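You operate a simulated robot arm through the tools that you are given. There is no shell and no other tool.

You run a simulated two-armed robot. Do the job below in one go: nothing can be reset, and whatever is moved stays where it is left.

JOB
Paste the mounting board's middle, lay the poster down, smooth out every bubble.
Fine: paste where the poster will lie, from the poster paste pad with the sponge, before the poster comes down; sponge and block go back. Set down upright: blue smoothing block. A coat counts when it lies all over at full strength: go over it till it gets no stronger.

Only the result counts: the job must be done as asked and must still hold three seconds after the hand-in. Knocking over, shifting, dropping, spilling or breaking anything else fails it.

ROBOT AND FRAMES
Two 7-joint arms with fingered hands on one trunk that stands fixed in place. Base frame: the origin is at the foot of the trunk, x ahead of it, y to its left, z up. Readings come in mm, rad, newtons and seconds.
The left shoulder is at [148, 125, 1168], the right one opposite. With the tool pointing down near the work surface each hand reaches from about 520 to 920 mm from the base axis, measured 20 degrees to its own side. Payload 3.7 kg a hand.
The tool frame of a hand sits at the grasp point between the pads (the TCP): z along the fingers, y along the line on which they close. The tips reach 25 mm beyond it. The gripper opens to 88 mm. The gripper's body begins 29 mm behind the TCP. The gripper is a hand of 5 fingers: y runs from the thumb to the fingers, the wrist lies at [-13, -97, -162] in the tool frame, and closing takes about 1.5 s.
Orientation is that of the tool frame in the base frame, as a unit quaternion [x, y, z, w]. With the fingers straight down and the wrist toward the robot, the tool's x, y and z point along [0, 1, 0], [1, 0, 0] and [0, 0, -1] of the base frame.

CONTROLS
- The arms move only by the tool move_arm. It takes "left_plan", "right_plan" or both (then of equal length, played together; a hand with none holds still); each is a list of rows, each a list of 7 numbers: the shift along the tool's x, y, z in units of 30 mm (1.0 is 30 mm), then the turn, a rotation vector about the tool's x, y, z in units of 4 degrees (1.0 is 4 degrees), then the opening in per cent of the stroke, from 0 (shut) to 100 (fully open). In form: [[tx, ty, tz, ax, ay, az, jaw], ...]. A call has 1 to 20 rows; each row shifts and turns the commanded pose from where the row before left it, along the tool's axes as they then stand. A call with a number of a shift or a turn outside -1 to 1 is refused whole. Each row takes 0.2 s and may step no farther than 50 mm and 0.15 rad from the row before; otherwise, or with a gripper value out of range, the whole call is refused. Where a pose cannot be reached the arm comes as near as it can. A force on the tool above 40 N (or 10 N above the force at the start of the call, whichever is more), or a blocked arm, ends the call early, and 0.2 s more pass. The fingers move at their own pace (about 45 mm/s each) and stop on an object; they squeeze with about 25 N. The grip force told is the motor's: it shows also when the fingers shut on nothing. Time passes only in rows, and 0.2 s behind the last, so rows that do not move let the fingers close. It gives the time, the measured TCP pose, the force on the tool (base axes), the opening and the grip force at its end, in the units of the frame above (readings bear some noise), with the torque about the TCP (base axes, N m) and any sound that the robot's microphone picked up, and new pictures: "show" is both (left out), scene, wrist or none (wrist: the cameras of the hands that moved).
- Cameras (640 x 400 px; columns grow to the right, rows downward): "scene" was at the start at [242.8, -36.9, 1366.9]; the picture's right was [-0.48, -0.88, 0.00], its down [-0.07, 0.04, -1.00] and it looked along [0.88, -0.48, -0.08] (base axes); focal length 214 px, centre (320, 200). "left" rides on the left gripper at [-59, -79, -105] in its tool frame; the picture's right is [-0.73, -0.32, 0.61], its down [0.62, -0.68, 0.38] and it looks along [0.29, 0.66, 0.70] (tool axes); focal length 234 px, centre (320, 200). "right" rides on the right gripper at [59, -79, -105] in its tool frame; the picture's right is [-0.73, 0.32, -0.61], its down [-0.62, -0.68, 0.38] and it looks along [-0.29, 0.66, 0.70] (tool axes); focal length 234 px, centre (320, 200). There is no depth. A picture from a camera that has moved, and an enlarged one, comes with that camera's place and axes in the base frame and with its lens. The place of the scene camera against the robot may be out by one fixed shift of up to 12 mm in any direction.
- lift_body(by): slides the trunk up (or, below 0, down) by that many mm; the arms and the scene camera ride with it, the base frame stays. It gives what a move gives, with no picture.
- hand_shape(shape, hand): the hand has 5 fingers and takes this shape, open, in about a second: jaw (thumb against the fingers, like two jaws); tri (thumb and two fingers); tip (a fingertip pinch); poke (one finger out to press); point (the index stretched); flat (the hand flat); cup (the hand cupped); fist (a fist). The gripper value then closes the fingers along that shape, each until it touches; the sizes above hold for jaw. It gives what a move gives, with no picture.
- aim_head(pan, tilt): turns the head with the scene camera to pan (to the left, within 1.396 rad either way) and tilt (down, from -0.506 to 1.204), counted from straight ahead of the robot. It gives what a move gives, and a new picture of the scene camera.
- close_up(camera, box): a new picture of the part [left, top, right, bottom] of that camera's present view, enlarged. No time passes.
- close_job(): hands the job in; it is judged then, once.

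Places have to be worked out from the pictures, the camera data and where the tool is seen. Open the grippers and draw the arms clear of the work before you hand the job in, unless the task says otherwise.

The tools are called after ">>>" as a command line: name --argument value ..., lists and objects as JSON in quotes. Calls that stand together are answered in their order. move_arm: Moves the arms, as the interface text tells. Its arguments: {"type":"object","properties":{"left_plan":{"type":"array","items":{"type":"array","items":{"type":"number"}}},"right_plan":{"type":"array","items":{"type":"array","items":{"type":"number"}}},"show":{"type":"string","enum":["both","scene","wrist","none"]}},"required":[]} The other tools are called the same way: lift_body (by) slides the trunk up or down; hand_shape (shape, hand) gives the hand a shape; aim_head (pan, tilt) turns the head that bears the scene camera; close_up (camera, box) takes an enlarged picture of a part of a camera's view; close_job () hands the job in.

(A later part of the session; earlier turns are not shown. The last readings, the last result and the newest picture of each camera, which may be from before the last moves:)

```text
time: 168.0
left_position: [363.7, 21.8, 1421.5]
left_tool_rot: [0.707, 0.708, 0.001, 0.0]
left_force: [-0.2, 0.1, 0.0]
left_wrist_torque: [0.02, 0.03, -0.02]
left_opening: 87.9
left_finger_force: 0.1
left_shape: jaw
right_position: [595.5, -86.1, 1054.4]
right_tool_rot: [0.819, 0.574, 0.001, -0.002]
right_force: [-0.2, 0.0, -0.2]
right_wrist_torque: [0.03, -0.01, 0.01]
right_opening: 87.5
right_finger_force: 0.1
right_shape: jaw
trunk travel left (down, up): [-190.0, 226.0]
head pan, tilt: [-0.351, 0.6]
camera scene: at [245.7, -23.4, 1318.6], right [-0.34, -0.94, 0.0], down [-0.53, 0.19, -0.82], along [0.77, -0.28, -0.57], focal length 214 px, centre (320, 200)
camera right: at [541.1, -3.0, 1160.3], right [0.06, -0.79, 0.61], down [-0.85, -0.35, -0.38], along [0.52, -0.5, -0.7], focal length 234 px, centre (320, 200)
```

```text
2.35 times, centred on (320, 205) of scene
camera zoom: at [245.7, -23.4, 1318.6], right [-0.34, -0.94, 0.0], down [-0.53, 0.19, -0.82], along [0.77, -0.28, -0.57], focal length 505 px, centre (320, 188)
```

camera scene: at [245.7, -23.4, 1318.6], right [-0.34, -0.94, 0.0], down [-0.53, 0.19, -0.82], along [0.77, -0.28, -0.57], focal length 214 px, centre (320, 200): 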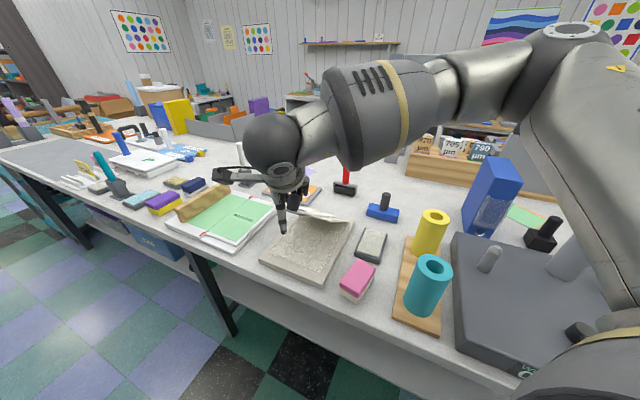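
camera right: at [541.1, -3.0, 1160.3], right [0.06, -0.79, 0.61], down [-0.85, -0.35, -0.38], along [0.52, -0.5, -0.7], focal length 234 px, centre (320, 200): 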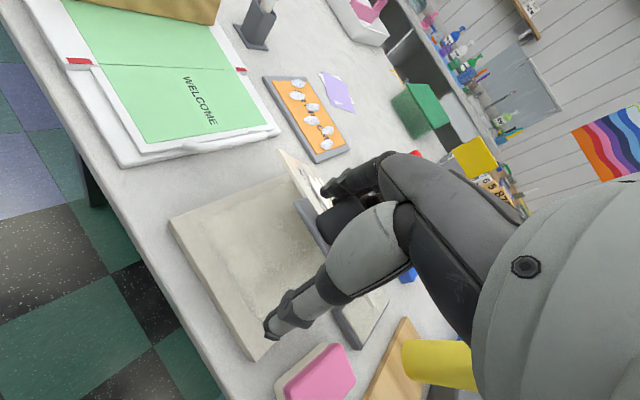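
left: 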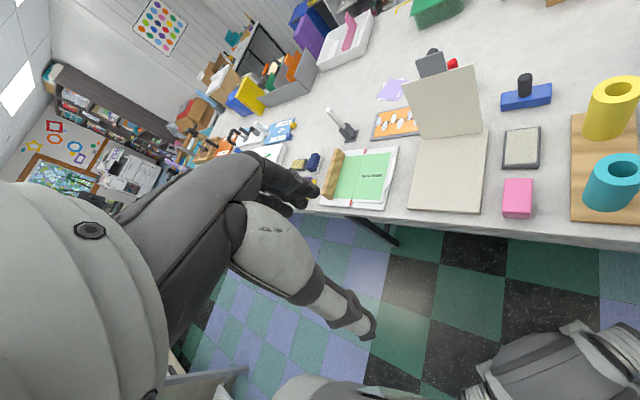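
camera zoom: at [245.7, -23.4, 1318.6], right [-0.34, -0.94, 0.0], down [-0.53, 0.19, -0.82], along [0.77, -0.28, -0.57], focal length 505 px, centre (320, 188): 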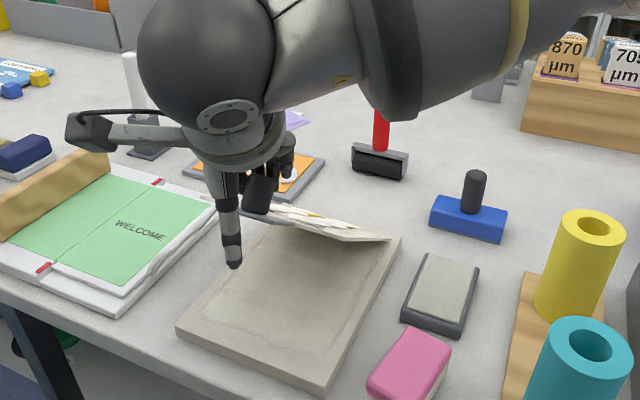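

The poster is at ~35° and its printed face with bubbles is now on top. I keep following the arc to ~15°.

>>> move_arm --right_plan '[[0.088, -0.189, 0.258, 0, 0, 0, 100], [0.088, -0.189, 0.258, 0, 0, 0, 100], [0.088, -0.189, 0.258, 0, 0, 0, 100], [0.088, -0.189, 0.258, 0, 0, 0, 100], [0.068, -0.146, 0.292, 0, 0, 0, 100], [0.068, -0.146, 0.292, 0, 0, 0, 100], [0.068, -0.146, 0.292, 0, 0, 0, 100], [0.068, -0.146, 0.292, 0, 0, 0, 100]]' --show "both"

>>> close_up --camera "scene" --box '[240, 150, 400, 300]'

```text
time: 169.8
left_position: [367.1, 24.0, 1421.6]
left_tool_rot: [0.706, 0.708, -0.002, 0.001]
left_force: [0.5, 0.1, -0.2]
left_wrist_torque: [0.01, -0.04, 0.01]
left_opening: 87.9
left_finger_force: 0.0
left_shape: jaw
right_position: [554.3, -63.5, 992.3]
right_tool_rot: [0.818, 0.575, 0.0, -0.001]
right_force: [17.4, 18.7, 0.8]
right_wrist_torque: [-0.26, 0.13, 0.93]
right_opening: 87.9
right_finger_force: 0.0
right_shape: jaw
right hand out of reach, approached as far as the arm can: row 5, 7
trunk travel left (down, up): [-190.0, 226.0]
head pan, tilt: [-0.351, 0.6]
camera scene: at [247.5, -21.1, 1318.3], right [-0.34, -0.94, 0.0], down [-0.53, 0.19, -0.82], along [0.77, -0.28, -0.57], focal length 214 px, centre (320, 200)
camera right: at [500.4, 18.2, 1097.2], right [0.06, -0.79, 0.6], down [-0.85, -0.35, -0.38], along [0.52, -0.49, -0.7], focal length 234 px, centre (320, 200)
```

scene: 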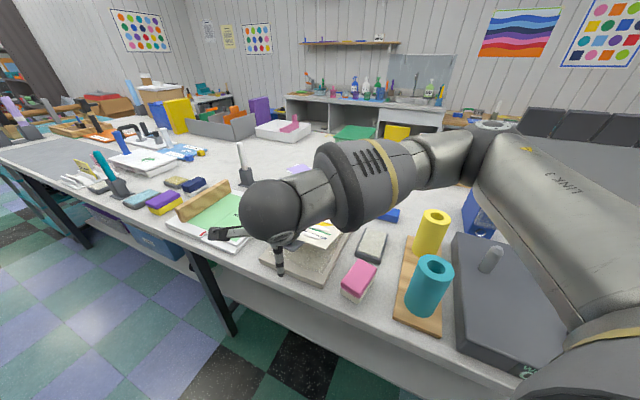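
right: 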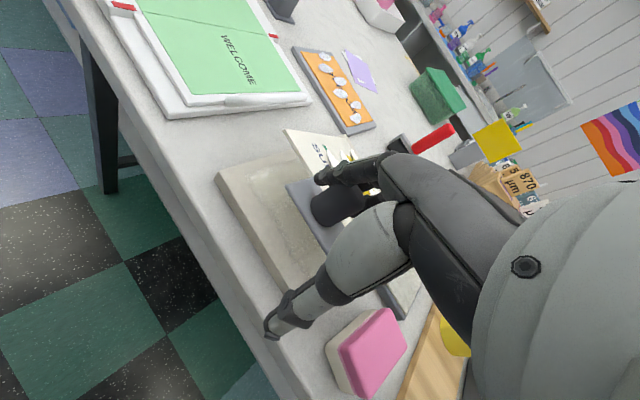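

```text
2.67 times, centred on (320, 225) of scene
camera zoom: at [247.5, -21.1, 1318.3], right [-0.34, -0.94, 0.0], down [-0.53, 0.19, -0.82], along [0.77, -0.28, -0.57], focal length 572 px, centre (320, 133)
```

zoom: 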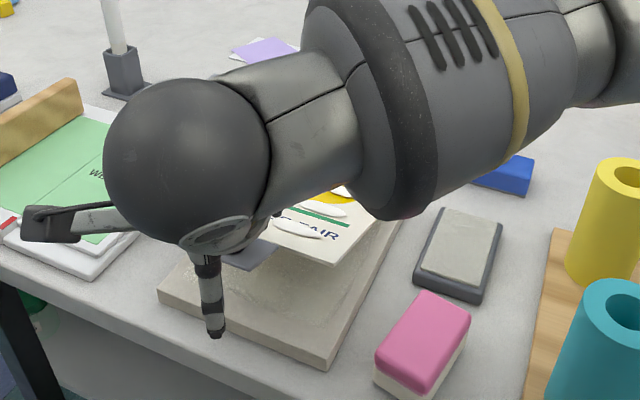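

A sideways force (25 N) built up because the arm hit a reach limit and pressed sideways against the knob. I relieve it by shifting back left/far a little.

>>> move_arm --right_plan '[[0.2, 0.2, 0, 0, 0, 0, 100], [0.1, 0.1, -0.1, 0, 0, 0, 100]]' --show "none"

```text
time: 170.4
left_position: [365.4, 23.8, 1421.9]
left_tool_rot: [0.706, 0.708, -0.001, 0.001]
left_force: [-0.2, 0.9, 1.0]
left_wrist_torque: [-0.03, 0.05, 0.01]
left_opening: 87.9
left_finger_force: 0.1
left_shape: jaw
right_position: [560.8, -65.5, 996.8]
right_tool_rot: [0.818, 0.575, -0.001, -0.001]
right_force: [0.6, 15.5, 5.9]
right_wrist_torque: [-0.17, -0.2, 0.56]
right_opening: 87.1
right_finger_force: 0.2
right_shape: jaw
right hand out of reach, approached as far as the arm can: row 1
trunk travel left (down, up): [-190.0, 226.0]
head pan, tilt: [-0.351, 0.6]
```

Still 15 N sideways. I go straight up to free the fingers from the knob.

>>> move_arm --right_plan '[[0, 0, -0.4, 0, 0, 0, 100], [0.1, 0, -0.5, 0, 0, 0, 100], [0, 0, -0.8, 0, 0, 0, 100]]' --show "both"

>>> close_up --camera "scene" --box '[240, 150, 400, 300]'

>>> close_up --camera "left" --box '[380, 60, 540, 220]'

```text
time: 171.2
left_position: [369.3, 19.9, 1419.6]
left_tool_rot: [0.706, 0.708, -0.001, -0.002]
left_force: [-0.4, 0.3, 0.7]
left_wrist_torque: [0.02, 0.0, 0.0]
left_opening: 87.5
left_finger_force: 0.0
left_shape: jaw
right_position: [565.8, -70.5, 1034.8]
right_tool_rot: [0.821, 0.571, -0.004, -0.004]
right_force: [11.4, -7.1, -9.2]
right_wrist_torque: [0.22, 0.4, -0.01]
right_opening: 87.9
right_finger_force: 0.0
right_shape: jaw
right hand out of reach, approached as far as the arm can: row 2
trunk travel left (down, up): [-190.0, 226.0]
head pan, tilt: [-0.351, 0.6]
camera scene: at [249.1, -25.0, 1317.5], right [-0.34, -0.94, 0.0], down [-0.53, 0.2, -0.82], along [0.77, -0.28, -0.57], focal length 214 px, centre (320, 200)
camera right: at [513.6, 14.1, 1140.5], right [0.06, -0.79, 0.61], down [-0.86, -0.35, -0.37], along [0.51, -0.5, -0.7], focal length 234 px, centre (320, 200)
```

scene: 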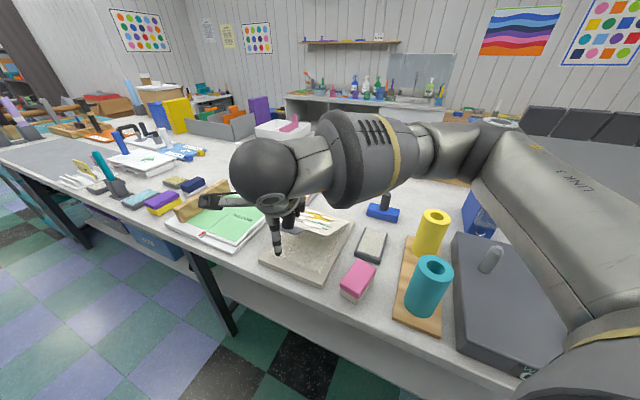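
right: 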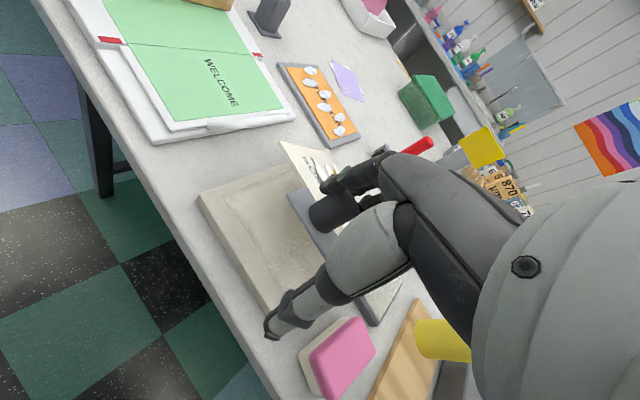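

```text
2.67 times, centred on (320, 225) of scene
camera zoom: at [249.1, -25.0, 1317.5], right [-0.34, -0.94, 0.0], down [-0.53, 0.2, -0.82], along [0.77, -0.28, -0.57], focal length 572 px, centre (320, 133)
```

zoom: 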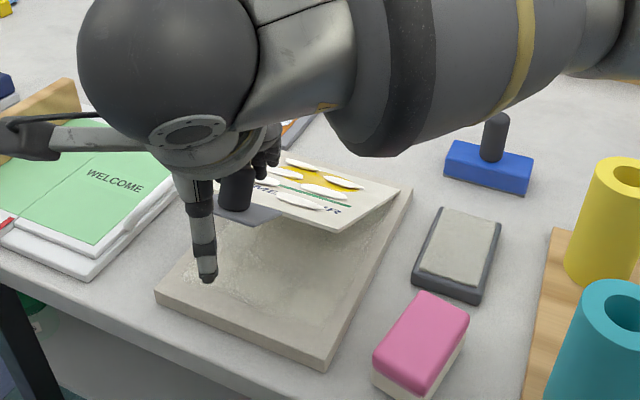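

```text
2.50 times, centred on (460, 140) of left
camera zoom: at [289.4, -38.6, 1526.1], right [-0.32, -0.73, -0.61], down [-0.68, 0.62, -0.38], along [0.65, 0.29, -0.7], focal length 585 px, centre (-30, 350)
```

zoom: 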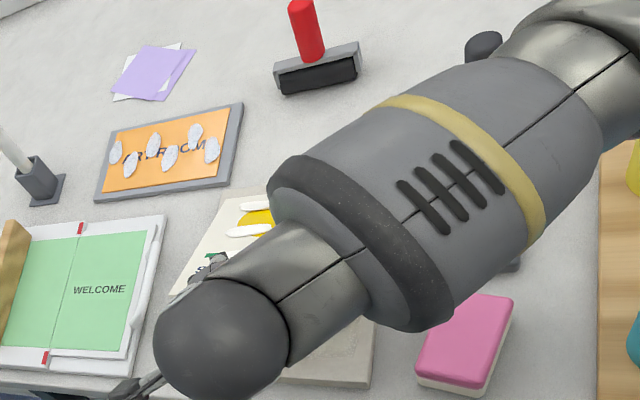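

The fingers drag on the knob as they rise (poster at ~20–25°). I move slightly to the far side to lose contact, then rise.

>>> move_arm --right_plan '[[-0.14, 0.3, 0, 0, 0, 0, 100], [-0.07, 0.15, -0.2, 0, 0, 0, 100]]' --show "none"

```text
time: 171.8
left_position: [365.3, 22.2, 1422.5]
left_tool_rot: [0.706, 0.708, -0.001, 0.001]
left_force: [-0.1, -0.4, 0.9]
left_wrist_torque: [0.02, -0.01, 0.0]
left_opening: 87.6
left_finger_force: 0.0
left_shape: jaw
right_position: [573.5, -76.7, 1045.4]
right_tool_rot: [0.82, 0.573, -0.001, -0.002]
right_force: [4.1, -3.7, -4.9]
right_wrist_torque: [0.12, 0.17, -0.08]
right_opening: 87.6
right_finger_force: 0.1
right_shape: jaw
trunk travel left (down, up): [-190.0, 226.0]
head pan, tilt: [-0.351, 0.6]
```

Force is dropping. A bit more to the far side and up.

>>> move_arm --right_plan '[[-0.14, 0.3, -0.1, 0, 0, 0, 100], [-0.14, 0.3, -0.3, 0, 0, 0, 100], [0, 0, -0.5, 0, 0, 0, 100]]' --show "both"

>>> close_up --camera "scene" --box '[240, 150, 400, 300]'

```text
time: 172.6
left_position: [367.3, 21.6, 1421.4]
left_tool_rot: [0.706, 0.708, -0.002, -0.001]
left_force: [0.2, -0.2, 0.9]
left_wrist_torque: [0.02, -0.01, 0.0]
left_opening: 87.4
left_finger_force: 0.0
left_shape: jaw
right_position: [587.0, -91.6, 1071.5]
right_tool_rot: [0.819, 0.573, -0.001, -0.002]
right_force: [6.9, -1.7, -5.5]
right_wrist_torque: [0.16, 0.21, 0.11]
right_opening: 88.0
right_finger_force: 0.1
right_shape: jaw
trunk travel left (down, up): [-190.0, 226.0]
head pan, tilt: [-0.351, 0.6]
camera scene: at [246.8, -23.5, 1318.2], right [-0.34, -0.94, 0.0], down [-0.53, 0.19, -0.82], along [0.77, -0.28, -0.57], focal length 214 px, centre (320, 200)
camera right: at [536.2, -8.4, 1175.3], right [0.06, -0.79, 0.61], down [-0.86, -0.35, -0.38], along [0.51, -0.5, -0.7], focal length 234 px, centre (320, 200)
```

scene: 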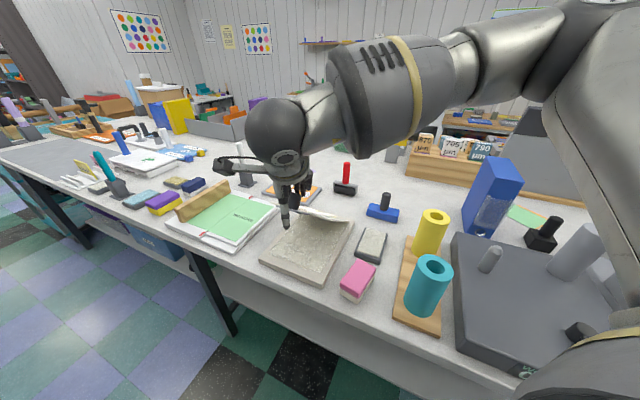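
right: 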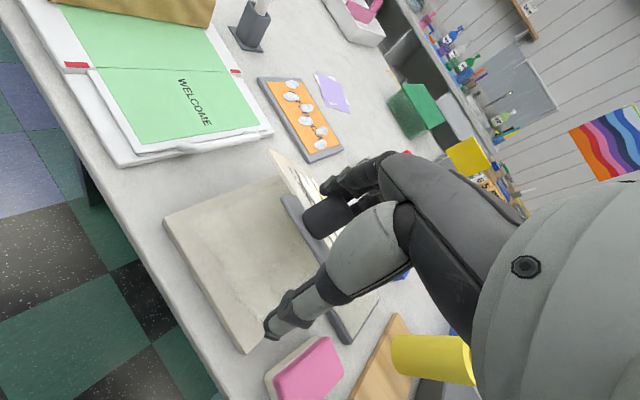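

```text
2.67 times, centred on (320, 225) of scene
camera zoom: at [246.8, -23.5, 1318.2], right [-0.34, -0.94, 0.0], down [-0.53, 0.19, -0.82], along [0.77, -0.28, -0.57], focal length 572 px, centre (320, 133)
```

zoom: 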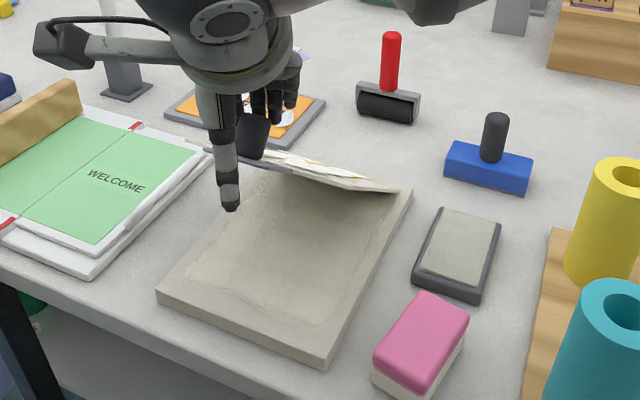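

The poster seems to be carried along with the hand. I zoom in with both cameras to see what is touching.

>>> close_up --camera "right" --box '[200, 120, 420, 350]'

>>> close_up --camera "scene" --box '[260, 170, 350, 240]'

>>> close_up --camera "left" --box '[400, 60, 520, 220]'

```text
1.74 times, centred on (310, 235) of right
camera zoom: at [536.2, -8.4, 1175.3], right [0.06, -0.79, 0.61], down [-0.86, -0.35, -0.38], along [0.51, -0.5, -0.7], focal length 407 px, centre (337, 139)
```

zoom: 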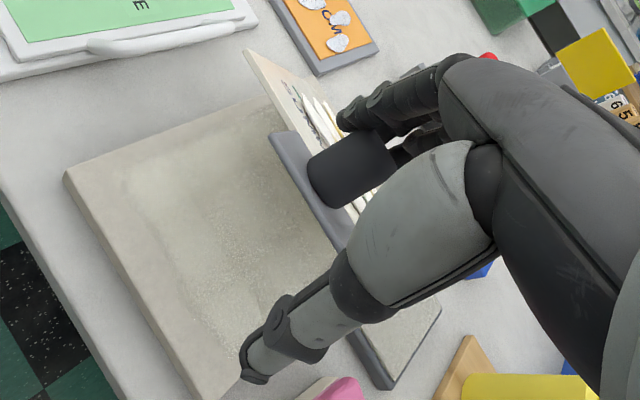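

```text
5.71 times, centred on (305, 205) of scene
camera zoom: at [246.8, -23.5, 1318.2], right [-0.34, -0.94, 0.0], down [-0.53, 0.19, -0.82], along [0.77, -0.28, -0.57], focal length 1226 px, centre (406, 171)
```

zoom: 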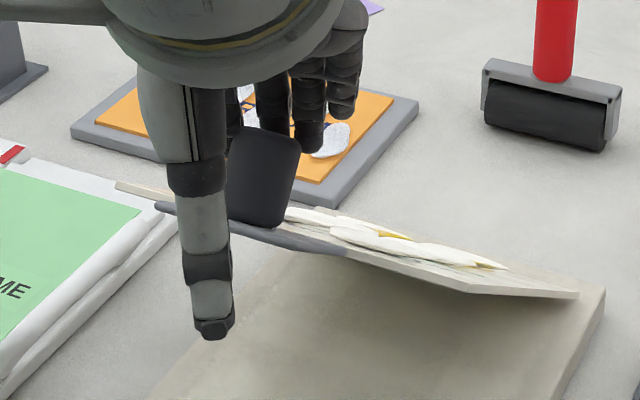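

```text
2.50 times, centred on (460, 140) of left
camera zoom: at [286.6, -36.8, 1526.9], right [-0.32, -0.73, -0.61], down [-0.68, 0.62, -0.38], along [0.66, 0.29, -0.7], focal length 585 px, centre (-30, 350)
```

zoom: 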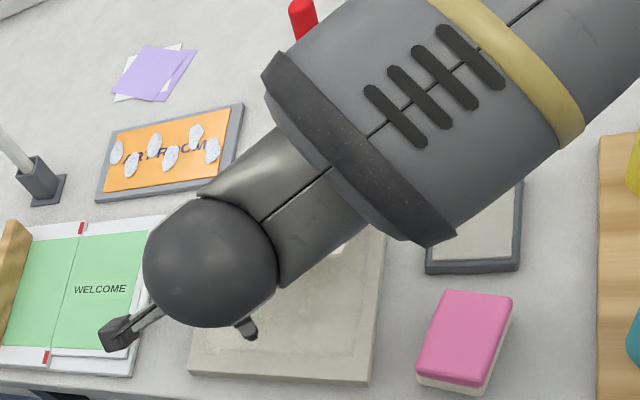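

The knob is caught between thumb and fingers. The gap is open sideways, so I lower a little to relieve it and slide the hand out to the right along the tool's x axis.

>>> move_arm --right_plan '[[0, 0, 0.25, 0, 0, 0, 100], [-0.4, 0, 0, 0, 0, 0, 100], [-0.6, 0, 0, 0, 0, 0, 100]]' --show "both"

>>> close_up --camera "scene" --box '[260, 170, 350, 240]'

```text
time: 173.4
left_position: [365.3, 26.9, 1421.8]
left_tool_rot: [0.706, 0.708, -0.002, 0.002]
left_force: [-0.4, -0.5, -0.7]
left_wrist_torque: [0.0, -0.01, 0.02]
left_opening: 87.5
left_finger_force: 0.0
left_shape: jaw
right_position: [580.3, -112.9, 1067.4]
right_tool_rot: [0.817, 0.577, 0.003, 0.0]
right_force: [14.7, 24.7, 8.4]
right_wrist_torque: [0.05, -0.53, 1.29]
right_opening: 88.0
right_finger_force: 0.0
right_shape: jaw
trunk travel left (down, up): [-190.0, 226.0]
head pan, tilt: [-0.351, 0.6]
camera scene: at [246.4, -19.5, 1318.8], right [-0.34, -0.94, 0.0], down [-0.53, 0.19, -0.83], along [0.77, -0.28, -0.56], focal length 214 px, centre (320, 200)
camera right: at [525.5, -29.1, 1172.6], right [0.06, -0.79, 0.6], down [-0.85, -0.36, -0.39], along [0.52, -0.49, -0.7], focal length 234 px, centre (320, 200)
```

scene: 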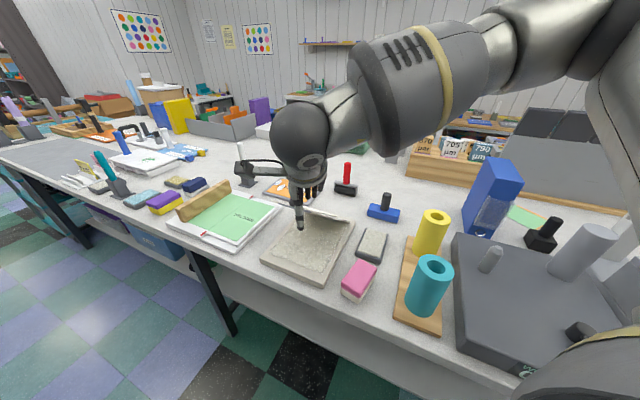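
right: 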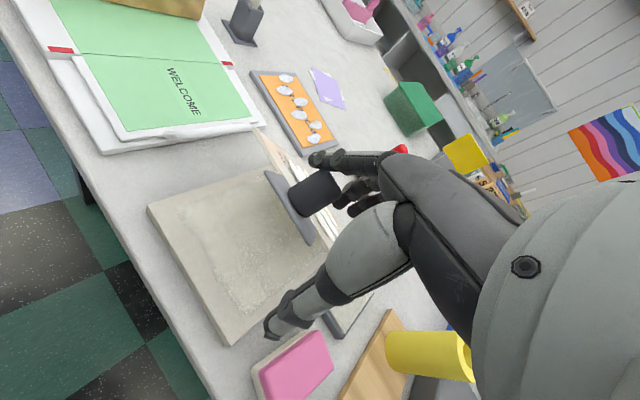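

```text
5.71 times, centred on (305, 205) of scene
camera zoom: at [246.4, -19.5, 1318.8], right [-0.34, -0.94, 0.0], down [-0.53, 0.19, -0.83], along [0.77, -0.28, -0.56], focal length 1226 px, centre (406, 171)
```

zoom: 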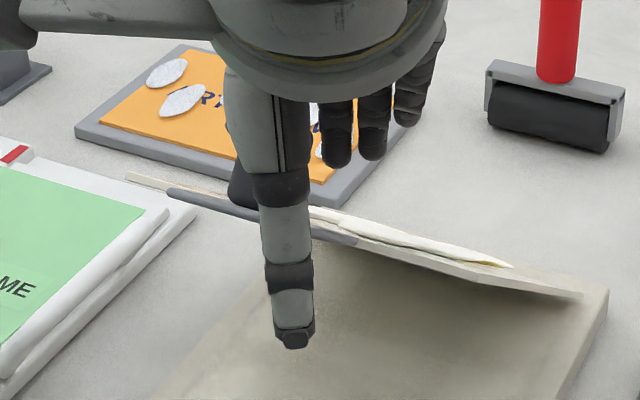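

The index finger blocks that way. I see the cause: the knob overhangs the fingers when they rise vertically. I undo the sideways shift, then move purely horizontally to the far side to clear the overhang before rising.

>>> move_arm --right_plan '[[0.5, 0, 0, 0, 0, 0, 100], [0.5, 0, 0, 0, 0, 0, 100], [-0.1, 0.25, 0, 0, 0, 0, 100], [-0.1, 0.25, 0, 0, 0, 0, 100]]' --show "none"

```text
time: 174.4
left_position: [365.0, 22.1, 1422.5]
left_tool_rot: [0.707, 0.708, 0.0, 0.0]
left_force: [0.0, -0.4, -0.2]
left_wrist_torque: [0.04, -0.03, -0.02]
left_opening: 87.6
left_finger_force: 0.1
left_shape: jaw
right_position: [598.4, -99.5, 1063.6]
right_tool_rot: [0.82, 0.572, -0.002, -0.001]
right_force: [0.1, -0.2, -0.1]
right_wrist_torque: [-0.01, -0.01, 0.02]
right_opening: 87.5
right_finger_force: 0.1
right_shape: jaw
trunk travel left (down, up): [-190.0, 226.0]
head pan, tilt: [-0.351, 0.6]
```

Force is zero now. A bit further to the far side, then up.

>>> move_arm --right_plan '[[-0.1, 0.25, 0, 0, 0, 0, 100], [-0.1, 0.25, 0, 0, 0, 0, 100], [0, 0, -0.5, 0, 0, 0, 100], [0, 0, -0.5, 0, 0, 0, 100]]' --show "both"

>>> close_up --camera "scene" --box '[240, 150, 400, 300]'

```text
time: 175.4
left_position: [364.8, 22.4, 1422.0]
left_tool_rot: [0.707, 0.707, -0.001, 0.0]
left_force: [-0.1, 0.0, 0.2]
left_wrist_torque: [0.0, 0.01, -0.02]
left_opening: 87.5
left_finger_force: 0.0
left_shape: jaw
right_position: [612.2, -111.6, 1095.3]
right_tool_rot: [0.819, 0.573, -0.001, -0.001]
right_force: [0.1, -0.4, -1.5]
right_wrist_torque: [-0.02, 0.0, 0.0]
right_opening: 87.8
right_finger_force: 0.1
right_shape: jaw
trunk travel left (down, up): [-190.0, 226.0]
head pan, tilt: [-0.351, 0.6]
camera scene: at [245.2, -23.3, 1318.8], right [-0.34, -0.94, 0.0], down [-0.53, 0.19, -0.83], along [0.78, -0.28, -0.56], focal length 214 px, centre (320, 200)
camera right: at [559.3, -28.3, 1200.3], right [0.06, -0.79, 0.61], down [-0.85, -0.35, -0.38], along [0.52, -0.5, -0.7], focal length 234 px, centre (320, 200)
```

scene: 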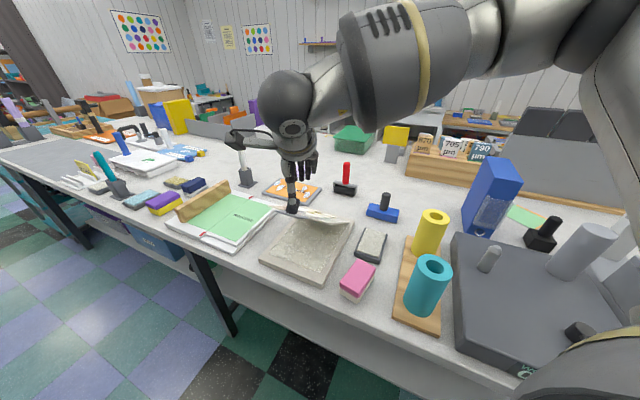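
right: 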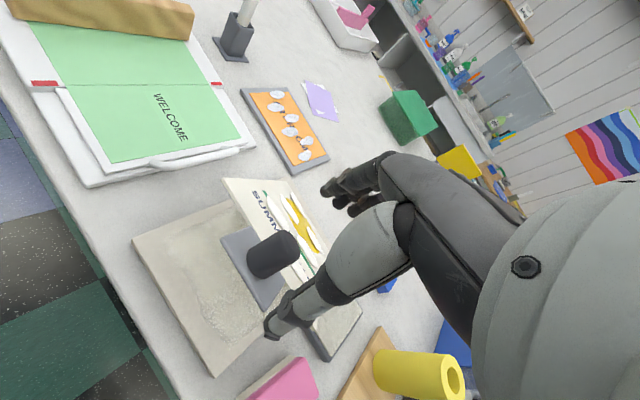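

```text
2.67 times, centred on (320, 225) of scene
camera zoom: at [245.2, -23.3, 1318.8], right [-0.34, -0.94, 0.0], down [-0.53, 0.19, -0.83], along [0.78, -0.28, -0.56], focal length 572 px, centre (320, 133)
```

zoom: 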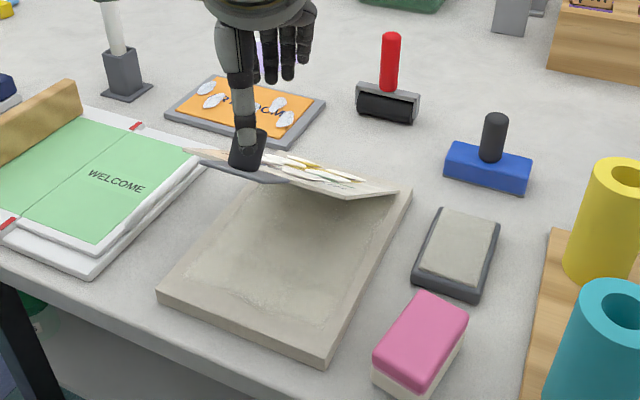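

The hand is free, and the poster rests at ~35° by itself. Now I close the fingers and move above the poster's right part to press it down from above, beside the knob.

>>> move_arm --right_plan '[[0, 0, -0.7, 0, 0, 0, 60], [0, 0, -0.7, 0, 0, 0, 20], [-0.857, 0.02, 0, 0, 0, 0, 0], [-0.857, 0.02, 0, 0, 0, 0, 0], [0, 0, 0, 0, 0, 0, 0], [0, 0, 0, 0, 0, 0, 0], [0, 0, 0, 0, 0, 0, 0], [0, 0, 0, 0, 0, 0, 0]]' --show "both"

>>> close_up --camera "left" --box '[380, 60, 540, 220]'

>>> close_up --camera "right" --box '[130, 120, 400, 370]'

```text
time: 177.2
left_position: [364.5, 21.9, 1422.3]
left_tool_rot: [0.707, 0.707, -0.001, 0.001]
left_force: [-0.5, -1.0, -0.1]
left_wrist_torque: [-0.01, 0.01, 0.0]
left_opening: 87.8
left_finger_force: 0.0
left_shape: jaw
right_position: [595.2, -160.6, 1134.9]
right_tool_rot: [0.819, 0.574, -0.001, -0.002]
right_force: [0.1, 0.7, -0.5]
right_wrist_torque: [-0.03, -0.02, 0.01]
right_opening: 0.1
right_finger_force: 25.2
right_shape: jaw
trunk travel left (down, up): [-190.0, 226.0]
head pan, tilt: [-0.351, 0.6]
camera scene: at [245.4, -23.4, 1318.7], right [-0.34, -0.94, 0.0], down [-0.53, 0.19, -0.83], along [0.78, -0.28, -0.56], focal length 214 px, centre (320, 200)
camera right: at [542.8, -77.1, 1240.0], right [0.06, -0.79, 0.61], down [-0.85, -0.35, -0.38], along [0.52, -0.5, -0.7], focal length 234 px, centre (320, 200)
```

scene: 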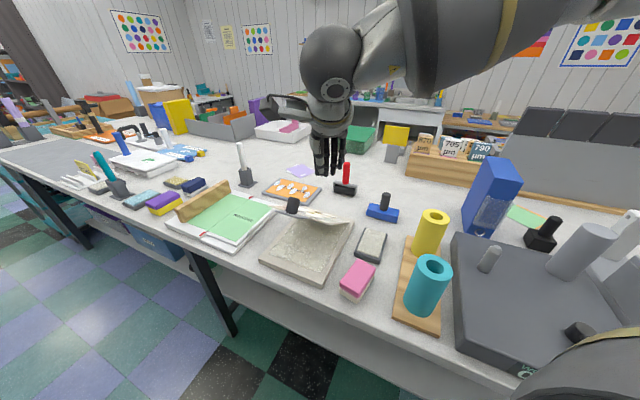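
right: 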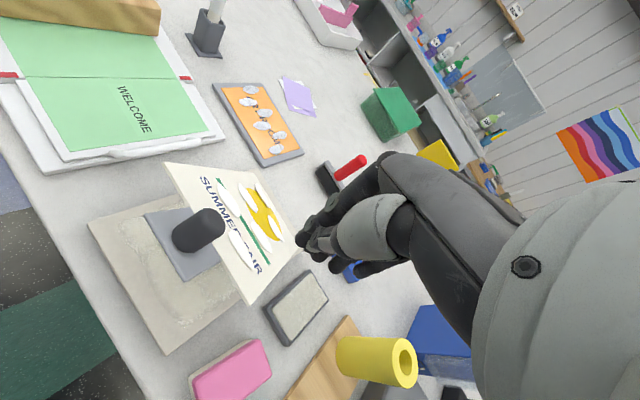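

```text
2.50 times, centred on (460, 140) of left
camera zoom: at [284.7, -36.7, 1527.5], right [-0.32, -0.73, -0.61], down [-0.68, 0.62, -0.38], along [0.66, 0.29, -0.7], focal length 585 px, centre (-30, 350)
```

zoom: 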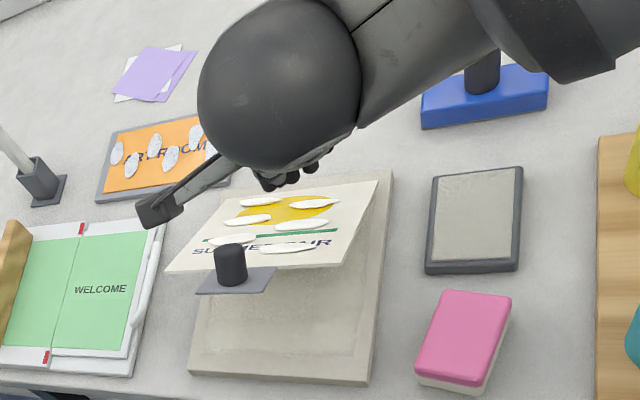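

```text
1.60 times, centred on (265, 245) of right
camera zoom: at [542.8, -77.1, 1240.0], right [0.06, -0.79, 0.61], down [-0.85, -0.35, -0.38], along [0.52, -0.5, -0.7], focal length 375 px, centre (408, 128)
```

zoom: 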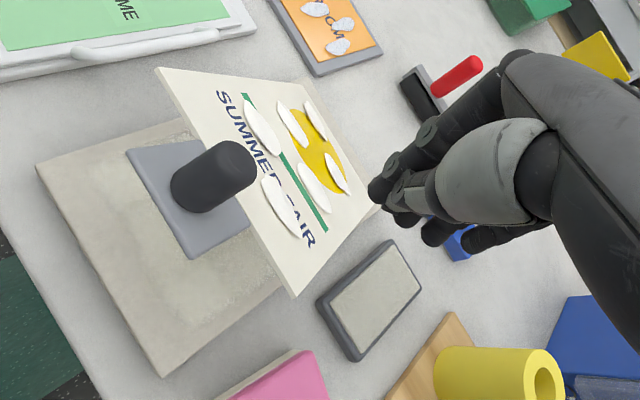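

Clear view: the poster "SUMMER FAIR" with six white bubbles, resting at ~35°. I lower the closed fingertips onto its right part and press it down.

>>> move_arm --right_plan '[[0, 0, 1, 0, 0, 0, 0], [0, 0, 1, 0, 0, 0, 0], [0, 0, 1, 0, 0, 0, 0], [0, 0, 0.5, 0, 0, 0, 0], [0, 0, 0.4, 0, 0, 0, 0], [0, 0, 0.4, 0, 0, 0, 0], [0, 0, 0.4, 0, 0, 0, 0]]' --show "both"

>>> close_up --camera "left" --box '[380, 60, 540, 220]'

```text
time: 178.8
left_position: [365.5, 22.2, 1422.5]
left_tool_rot: [0.707, 0.707, -0.001, 0.001]
left_force: [0.2, 0.0, -0.1]
left_wrist_torque: [0.02, 0.0, 0.04]
left_opening: 87.9
left_finger_force: 0.1
left_shape: jaw
right_position: [595.6, -159.0, 994.4]
right_tool_rot: [0.819, 0.574, -0.001, -0.002]
right_force: [0.5, 0.6, 0.2]
right_wrist_torque: [-0.01, 0.0, -0.01]
right_opening: 0.0
right_finger_force: 25.3
right_shape: jaw
trunk travel left (down, up): [-190.0, 226.0]
head pan, tilt: [-0.351, 0.6]
camera scene: at [245.9, -23.5, 1318.5], right [-0.34, -0.94, 0.0], down [-0.53, 0.19, -0.82], along [0.77, -0.28, -0.57], focal length 214 px, centre (320, 200)
camera right: at [543.0, -75.9, 1098.8], right [0.06, -0.79, 0.61], down [-0.85, -0.35, -0.38], along [0.52, -0.5, -0.7], focal length 234 px, centre (320, 200)
```

scene: 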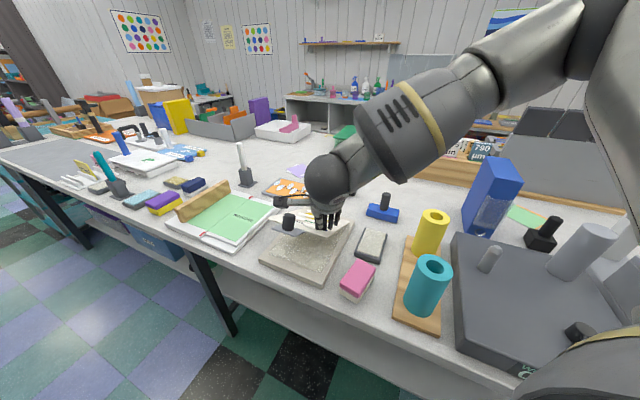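
right: 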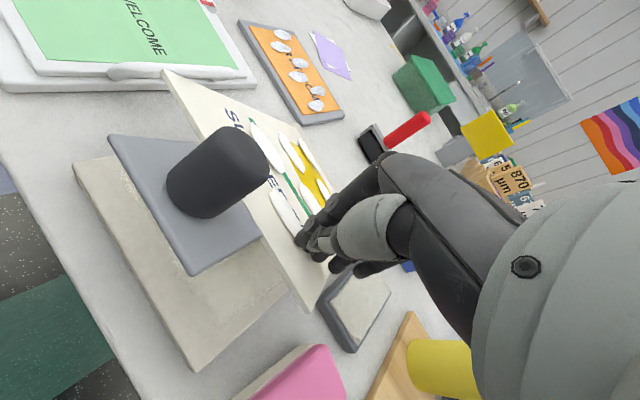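

```text
2.50 times, centred on (460, 140) of left
camera zoom: at [285.4, -36.7, 1527.3], right [-0.32, -0.73, -0.61], down [-0.68, 0.62, -0.38], along [0.66, 0.29, -0.7], focal length 585 px, centre (-30, 350)
```

zoom: 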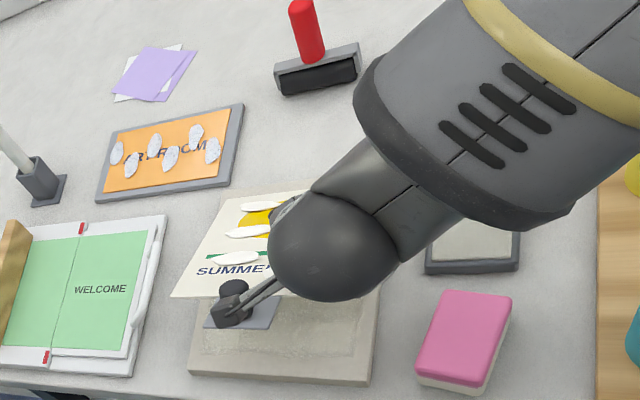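

The poster goes down easily with the fingertips. I continue pressing downward.

>>> move_arm --right_plan '[[0, 0, 0.4, 0, 0, 0, 0], [0, 0, 0.4, 0, 0, 0, 0], [0, 0, 0.4, 0, 0, 0, 0], [0, 0, 0.4, 0, 0, 0, 0], [0, 0, 0.4, 0, 0, 0, 0], [0, 0, 0.2, 0, 0, 0, 0]]' --show "both"

>>> close_up --camera "scene" --box '[240, 150, 400, 300]'

```text
time: 180.2
left_position: [365.0, 22.0, 1422.0]
left_tool_rot: [0.706, 0.708, 0.0, 0.001]
left_force: [-0.6, 0.6, -0.5]
left_wrist_torque: [-0.01, 0.01, 0.0]
left_opening: 87.7
left_finger_force: 0.0
left_shape: jaw
right_position: [595.4, -159.3, 930.8]
right_tool_rot: [0.819, 0.574, -0.001, -0.002]
right_force: [-0.4, 0.4, -0.4]
right_wrist_torque: [-0.01, -0.02, 0.02]
right_opening: 0.1
right_finger_force: 25.4
right_shape: jaw
trunk travel left (down, up): [-190.0, 226.0]
head pan, tilt: [-0.351, 0.6]
camera scene: at [245.5, -23.4, 1318.6], right [-0.34, -0.94, 0.0], down [-0.53, 0.19, -0.83], along [0.77, -0.28, -0.56], focal length 214 px, centre (320, 200)
camera right: at [541.8, -76.0, 1034.1], right [0.06, -0.79, 0.61], down [-0.85, -0.35, -0.38], along [0.52, -0.5, -0.7], focal length 234 px, centre (320, 200)
```

scene: 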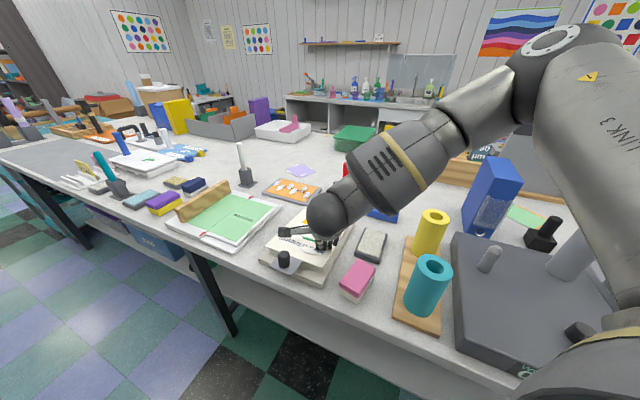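
right: 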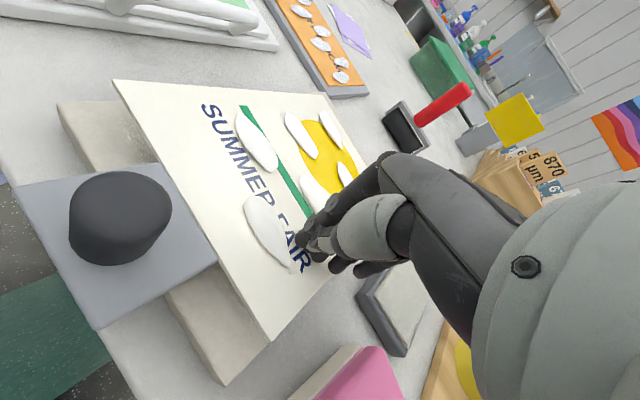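

```text
2.67 times, centred on (320, 225) of scene
camera zoom: at [245.5, -23.4, 1318.6], right [-0.34, -0.94, 0.0], down [-0.53, 0.19, -0.83], along [0.77, -0.28, -0.56], focal length 572 px, centre (320, 133)
```

zoom: 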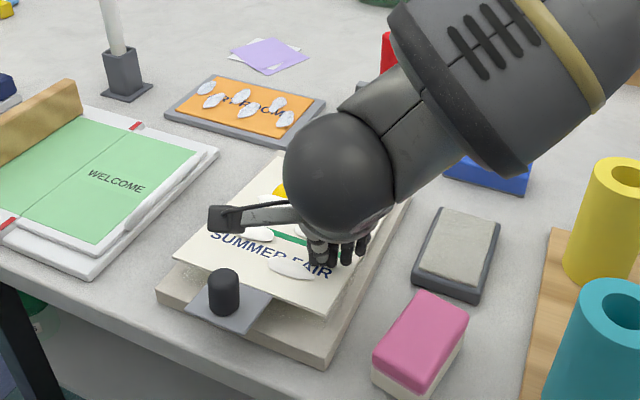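

Nearly flat. I press the last bit in small steps.

>>> move_arm --right_plan '[[0, 0, 0.2, 0, 0, 0, 0], [0, 0, 0.2, 0, 0, 0, 0], [0, 0, 0.15, 0, 0, 0, 0]]' --show "none"

```text
time: 181.0
left_position: [365.4, 21.8, 1421.3]
left_tool_rot: [0.707, 0.707, -0.001, 0.001]
left_force: [-0.3, -0.3, 0.2]
left_wrist_torque: [-0.02, -0.02, 0.05]
left_opening: 87.7
left_finger_force: 0.0
left_shape: jaw
right_position: [596.0, -157.5, 912.4]
right_tool_rot: [0.819, 0.574, -0.001, -0.001]
right_force: [-0.6, -0.4, -0.2]
right_wrist_torque: [0.0, -0.02, -0.02]
right_opening: 0.1
right_finger_force: 25.6
right_shape: jaw
trunk travel left (down, up): [-190.0, 226.0]
head pan, tilt: [-0.351, 0.6]
```

>>> move_arm --right_plan '[[0, 0, 0.1, 0, 0, 0, 0], [0, 0, 0.1, 0, 0, 0, 0], [0, 0, 0.1, 0, 0, 0, 0]]' --show "both"

>>> close_up --camera "scene" --box '[240, 150, 400, 300]'

```text
time: 181.8
left_position: [360.9, 22.3, 1423.5]
left_tool_rot: [0.706, 0.708, 0.0, 0.002]
left_force: [-0.3, 0.0, 0.1]
left_wrist_torque: [-0.03, 0.03, -0.02]
left_opening: 87.8
left_finger_force: 0.1
left_shape: jaw
right_position: [596.5, -158.2, 909.2]
right_tool_rot: [0.819, 0.573, 0.005, 0.002]
right_force: [2.0, -5.4, 29.3]
right_wrist_torque: [-0.18, -0.1, 0.0]
right_opening: 0.0
right_finger_force: 25.0
right_shape: jaw
trunk travel left (down, up): [-190.0, 226.0]
head pan, tilt: [-0.351, 0.6]
camera scene: at [242.4, -23.4, 1319.9], right [-0.34, -0.94, 0.0], down [-0.53, 0.19, -0.83], along [0.78, -0.28, -0.56], focal length 214 px, centre (320, 200)
camera right: at [541.9, -75.5, 1013.0], right [0.05, -0.79, 0.61], down [-0.85, -0.35, -0.39], along [0.52, -0.5, -0.69], focal length 234 px, centre (320, 200)
```

scene: 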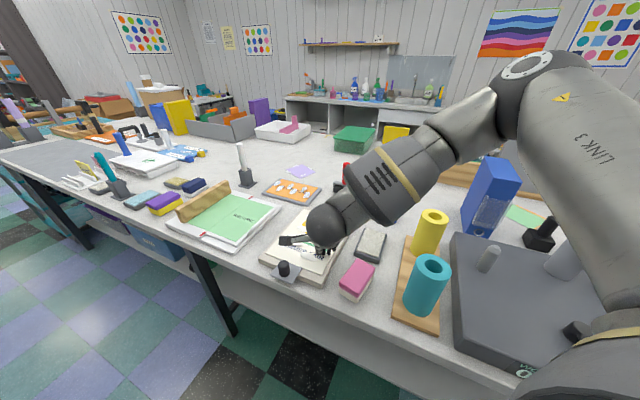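
right: 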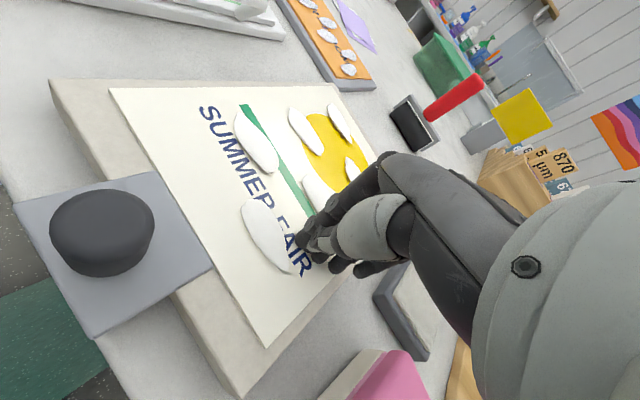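

```text
2.67 times, centred on (320, 225) of scene
camera zoom: at [242.4, -23.4, 1319.9], right [-0.34, -0.94, 0.0], down [-0.53, 0.19, -0.83], along [0.78, -0.28, -0.56], focal length 572 px, centre (320, 133)
```

zoom: 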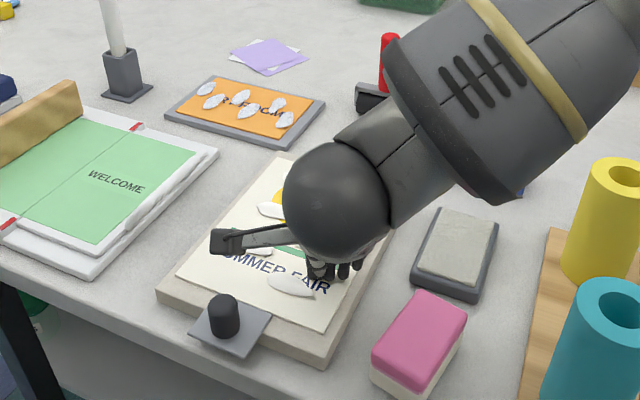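

The poster lies flat now (29 N press). I lift the hand and check that it stays down.

>>> move_arm --right_plan '[[0, 0, -0.5, 0, 0, 0, 0], [0, 0, -1, 0, 0, 0, 0], [0, 0, -1, 0, 0, 0, 0], [0, 0, -1, 0, 0, 0, 0], [0, 0, -1, 0, 0, 0, 0], [0, 0, -1, 0, 0, 0, 0]]' --show "both"

>>> close_up --camera "scene" --box '[240, 180, 400, 300]'

>>> close_up --camera "left" --box '[380, 60, 580, 220]'

>>> close_up --camera "right" --box '[50, 100, 400, 400]'

```text
time: 183.2
left_position: [363.6, 23.0, 1422.3]
left_tool_rot: [0.707, 0.708, 0.0, 0.002]
left_force: [-0.4, 0.3, -2.0]
left_wrist_torque: [0.01, 0.02, 0.01]
left_opening: 87.6
left_finger_force: 0.0
left_shape: jaw
right_position: [595.8, -159.7, 1069.6]
right_tool_rot: [0.819, 0.574, 0.0, -0.001]
right_force: [-0.7, 0.1, 0.4]
right_wrist_torque: [-0.01, 0.01, 0.02]
right_opening: 0.0
right_finger_force: 24.9
right_shape: jaw
trunk travel left (down, up): [-190.0, 226.0]
head pan, tilt: [-0.351, 0.6]
camera scene: at [244.6, -23.2, 1318.9], right [-0.34, -0.94, 0.0], down [-0.53, 0.19, -0.83], along [0.78, -0.28, -0.56], focal length 214 px, centre (320, 200)
camera right: at [541.7, -76.5, 1173.4], right [0.06, -0.79, 0.61], down [-0.85, -0.35, -0.38], along [0.52, -0.5, -0.7], focal length 234 px, centre (320, 200)
```

scene: 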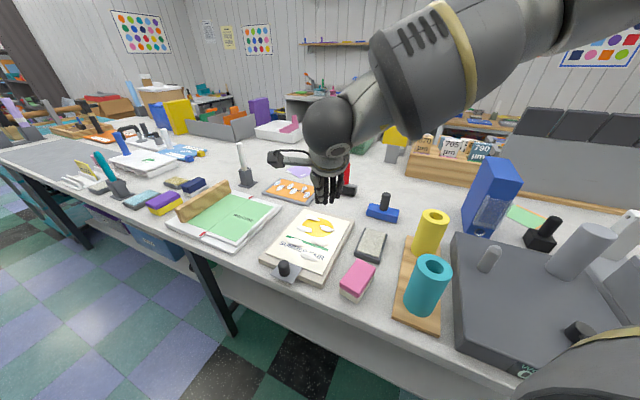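
right: 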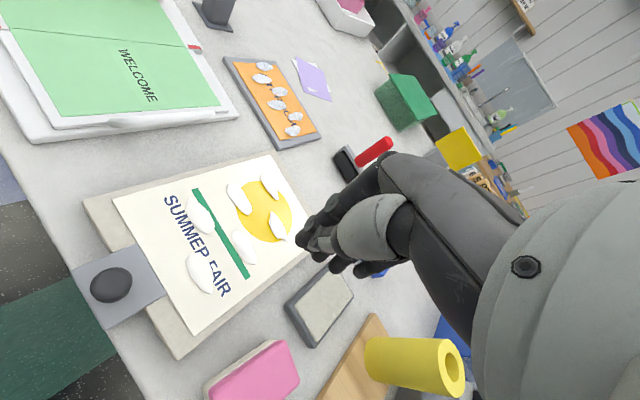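

```text
3.33 times, centred on (320, 240) of scene
camera zoom: at [244.6, -23.2, 1318.9], right [-0.34, -0.94, 0.0], down [-0.53, 0.19, -0.83], along [0.78, -0.28, -0.56], focal length 715 px, centre (320, 67)
```

zoom: 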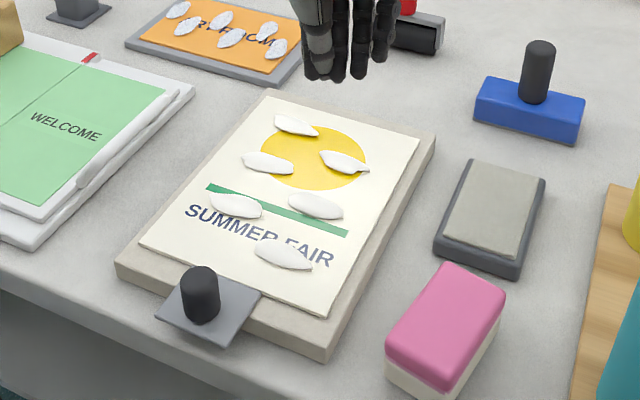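

```text
2.50 times, centred on (480, 140) of left
camera zoom: at [283.7, -36.4, 1527.8], right [-0.32, -0.73, -0.61], down [-0.68, 0.62, -0.39], along [0.66, 0.29, -0.7], focal length 585 px, centre (-80, 350)
```

zoom: 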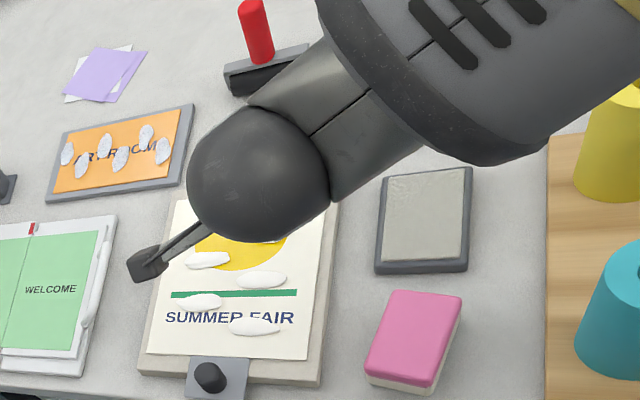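

```text
1.33 times, centred on (225, 250) of right
camera zoom: at [541.7, -76.5, 1173.4], right [0.06, -0.79, 0.61], down [-0.85, -0.35, -0.38], along [0.52, -0.5, -0.7], focal length 312 px, centre (447, 133)
```

zoom: 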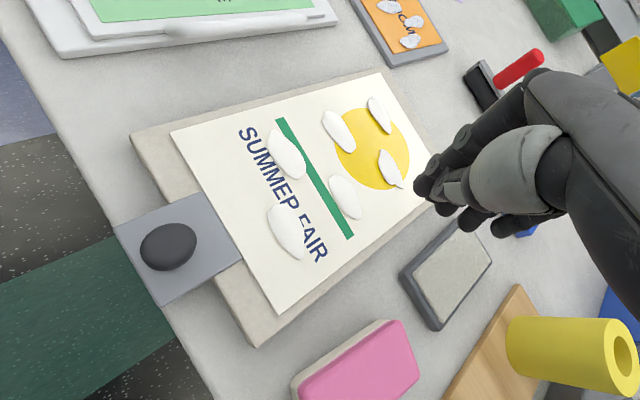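

The poster lies flat with six bubbles. Next the blue smoothing block: triangulated handle ≈(694,-411), top z≈947; block ≈100 mm long along e1. I raise the hand, open it, turn to yaw ≈15° and move above the block's handle.

>>> move_arm --right_plan '[[0, 0, -0.8, 0, 0, -0.97, 100], [0, 0, -0.8, 0, 0, -0.97, 100], [0, 0, 0, 0, 0, -0.97, 100], [0, 0, 0, 0, 0, -0.97, 100], [0, 0, 0, 0, 0, -0.97, 100], [0, 0, 0, 0, 0, -0.97, 100], [0, 0, 0, 0, 0, -0.97, 100], [0, 0, 0, 0, 0, -0.97, 100], [0, 0, 0, 0, 0, -0.97, 100]]' --show "none"

>>> move_arm --right_plan '[[-0.996, 0.109, 0, 0, 0, 0, 100], [-0.996, 0.109, 0, 0, 0, 0, 100], [-0.996, 0.109, 0, 0, 0, 0, 100], [-0.996, 0.109, 0, 0, 0, 0, 100], [-0.996, 0.109, 0, 0, 0, 0, 100], [-0.996, 0.109, 0, 0, 0, 0, 100], [-0.996, 0.109, 0, 0, 0, 0, 100], [-0.996, 0.109, 0, 0, 0, 0, 100]]' --show "both"

```text
time: 185.2
left_position: [366.2, 22.1, 1421.9]
left_tool_rot: [0.706, 0.708, -0.001, 0.001]
left_force: [-0.5, -0.6, -0.5]
left_wrist_torque: [-0.01, -0.01, 0.0]
left_opening: 87.6
left_finger_force: 0.1
left_shape: jaw
right_position: [593.8, -159.2, 1117.3]
right_tool_rot: [0.609, 0.793, -0.001, -0.001]
right_force: [-0.5, 0.3, -0.3]
right_wrist_torque: [0.0, -0.02, 0.01]
right_opening: 87.6
right_finger_force: 0.0
right_shape: jaw
trunk travel left (down, up): [-190.0, 226.0]
head pan, tilt: [-0.351, 0.6]
```

```text
time: 187.0
left_position: [362.9, 24.3, 1422.7]
left_tool_rot: [0.707, 0.708, -0.001, 0.001]
left_force: [-0.1, 0.3, -0.1]
left_wrist_torque: [0.0, -0.03, -0.01]
left_opening: 87.7
left_finger_force: 0.0
left_shape: jaw
right_position: [673.2, -363.5, 1116.5]
right_tool_rot: [0.61, 0.793, -0.001, -0.001]
right_force: [-0.1, 0.3, 0.7]
right_wrist_torque: [-0.03, 0.02, 0.02]
right_opening: 87.5
right_finger_force: 0.1
right_shape: jaw
right hand out of reach, approached as far as the arm can: row 8
trunk travel left (down, up): [-190.0, 226.0]
head pan, tilt: [-0.351, 0.6]
camera scene: at [244.9, -21.8, 1318.8], right [-0.34, -0.94, 0.0], down [-0.53, 0.19, -0.83], along [0.78, -0.28, -0.56], focal length 214 px, centre (320, 200)
camera right: at [582.9, -326.3, 1220.9], right [0.5, -0.62, 0.61], down [-0.5, -0.78, -0.38], along [0.71, -0.11, -0.7], focal length 234 px, centre (320, 200)
```

scene: 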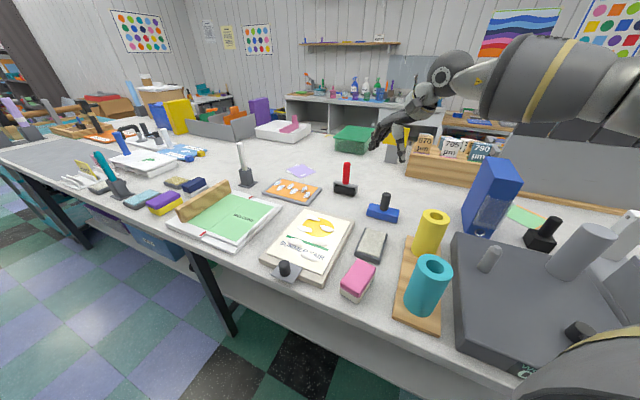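
right: 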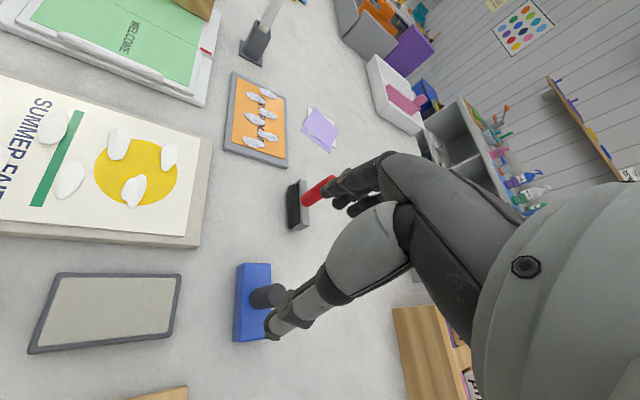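

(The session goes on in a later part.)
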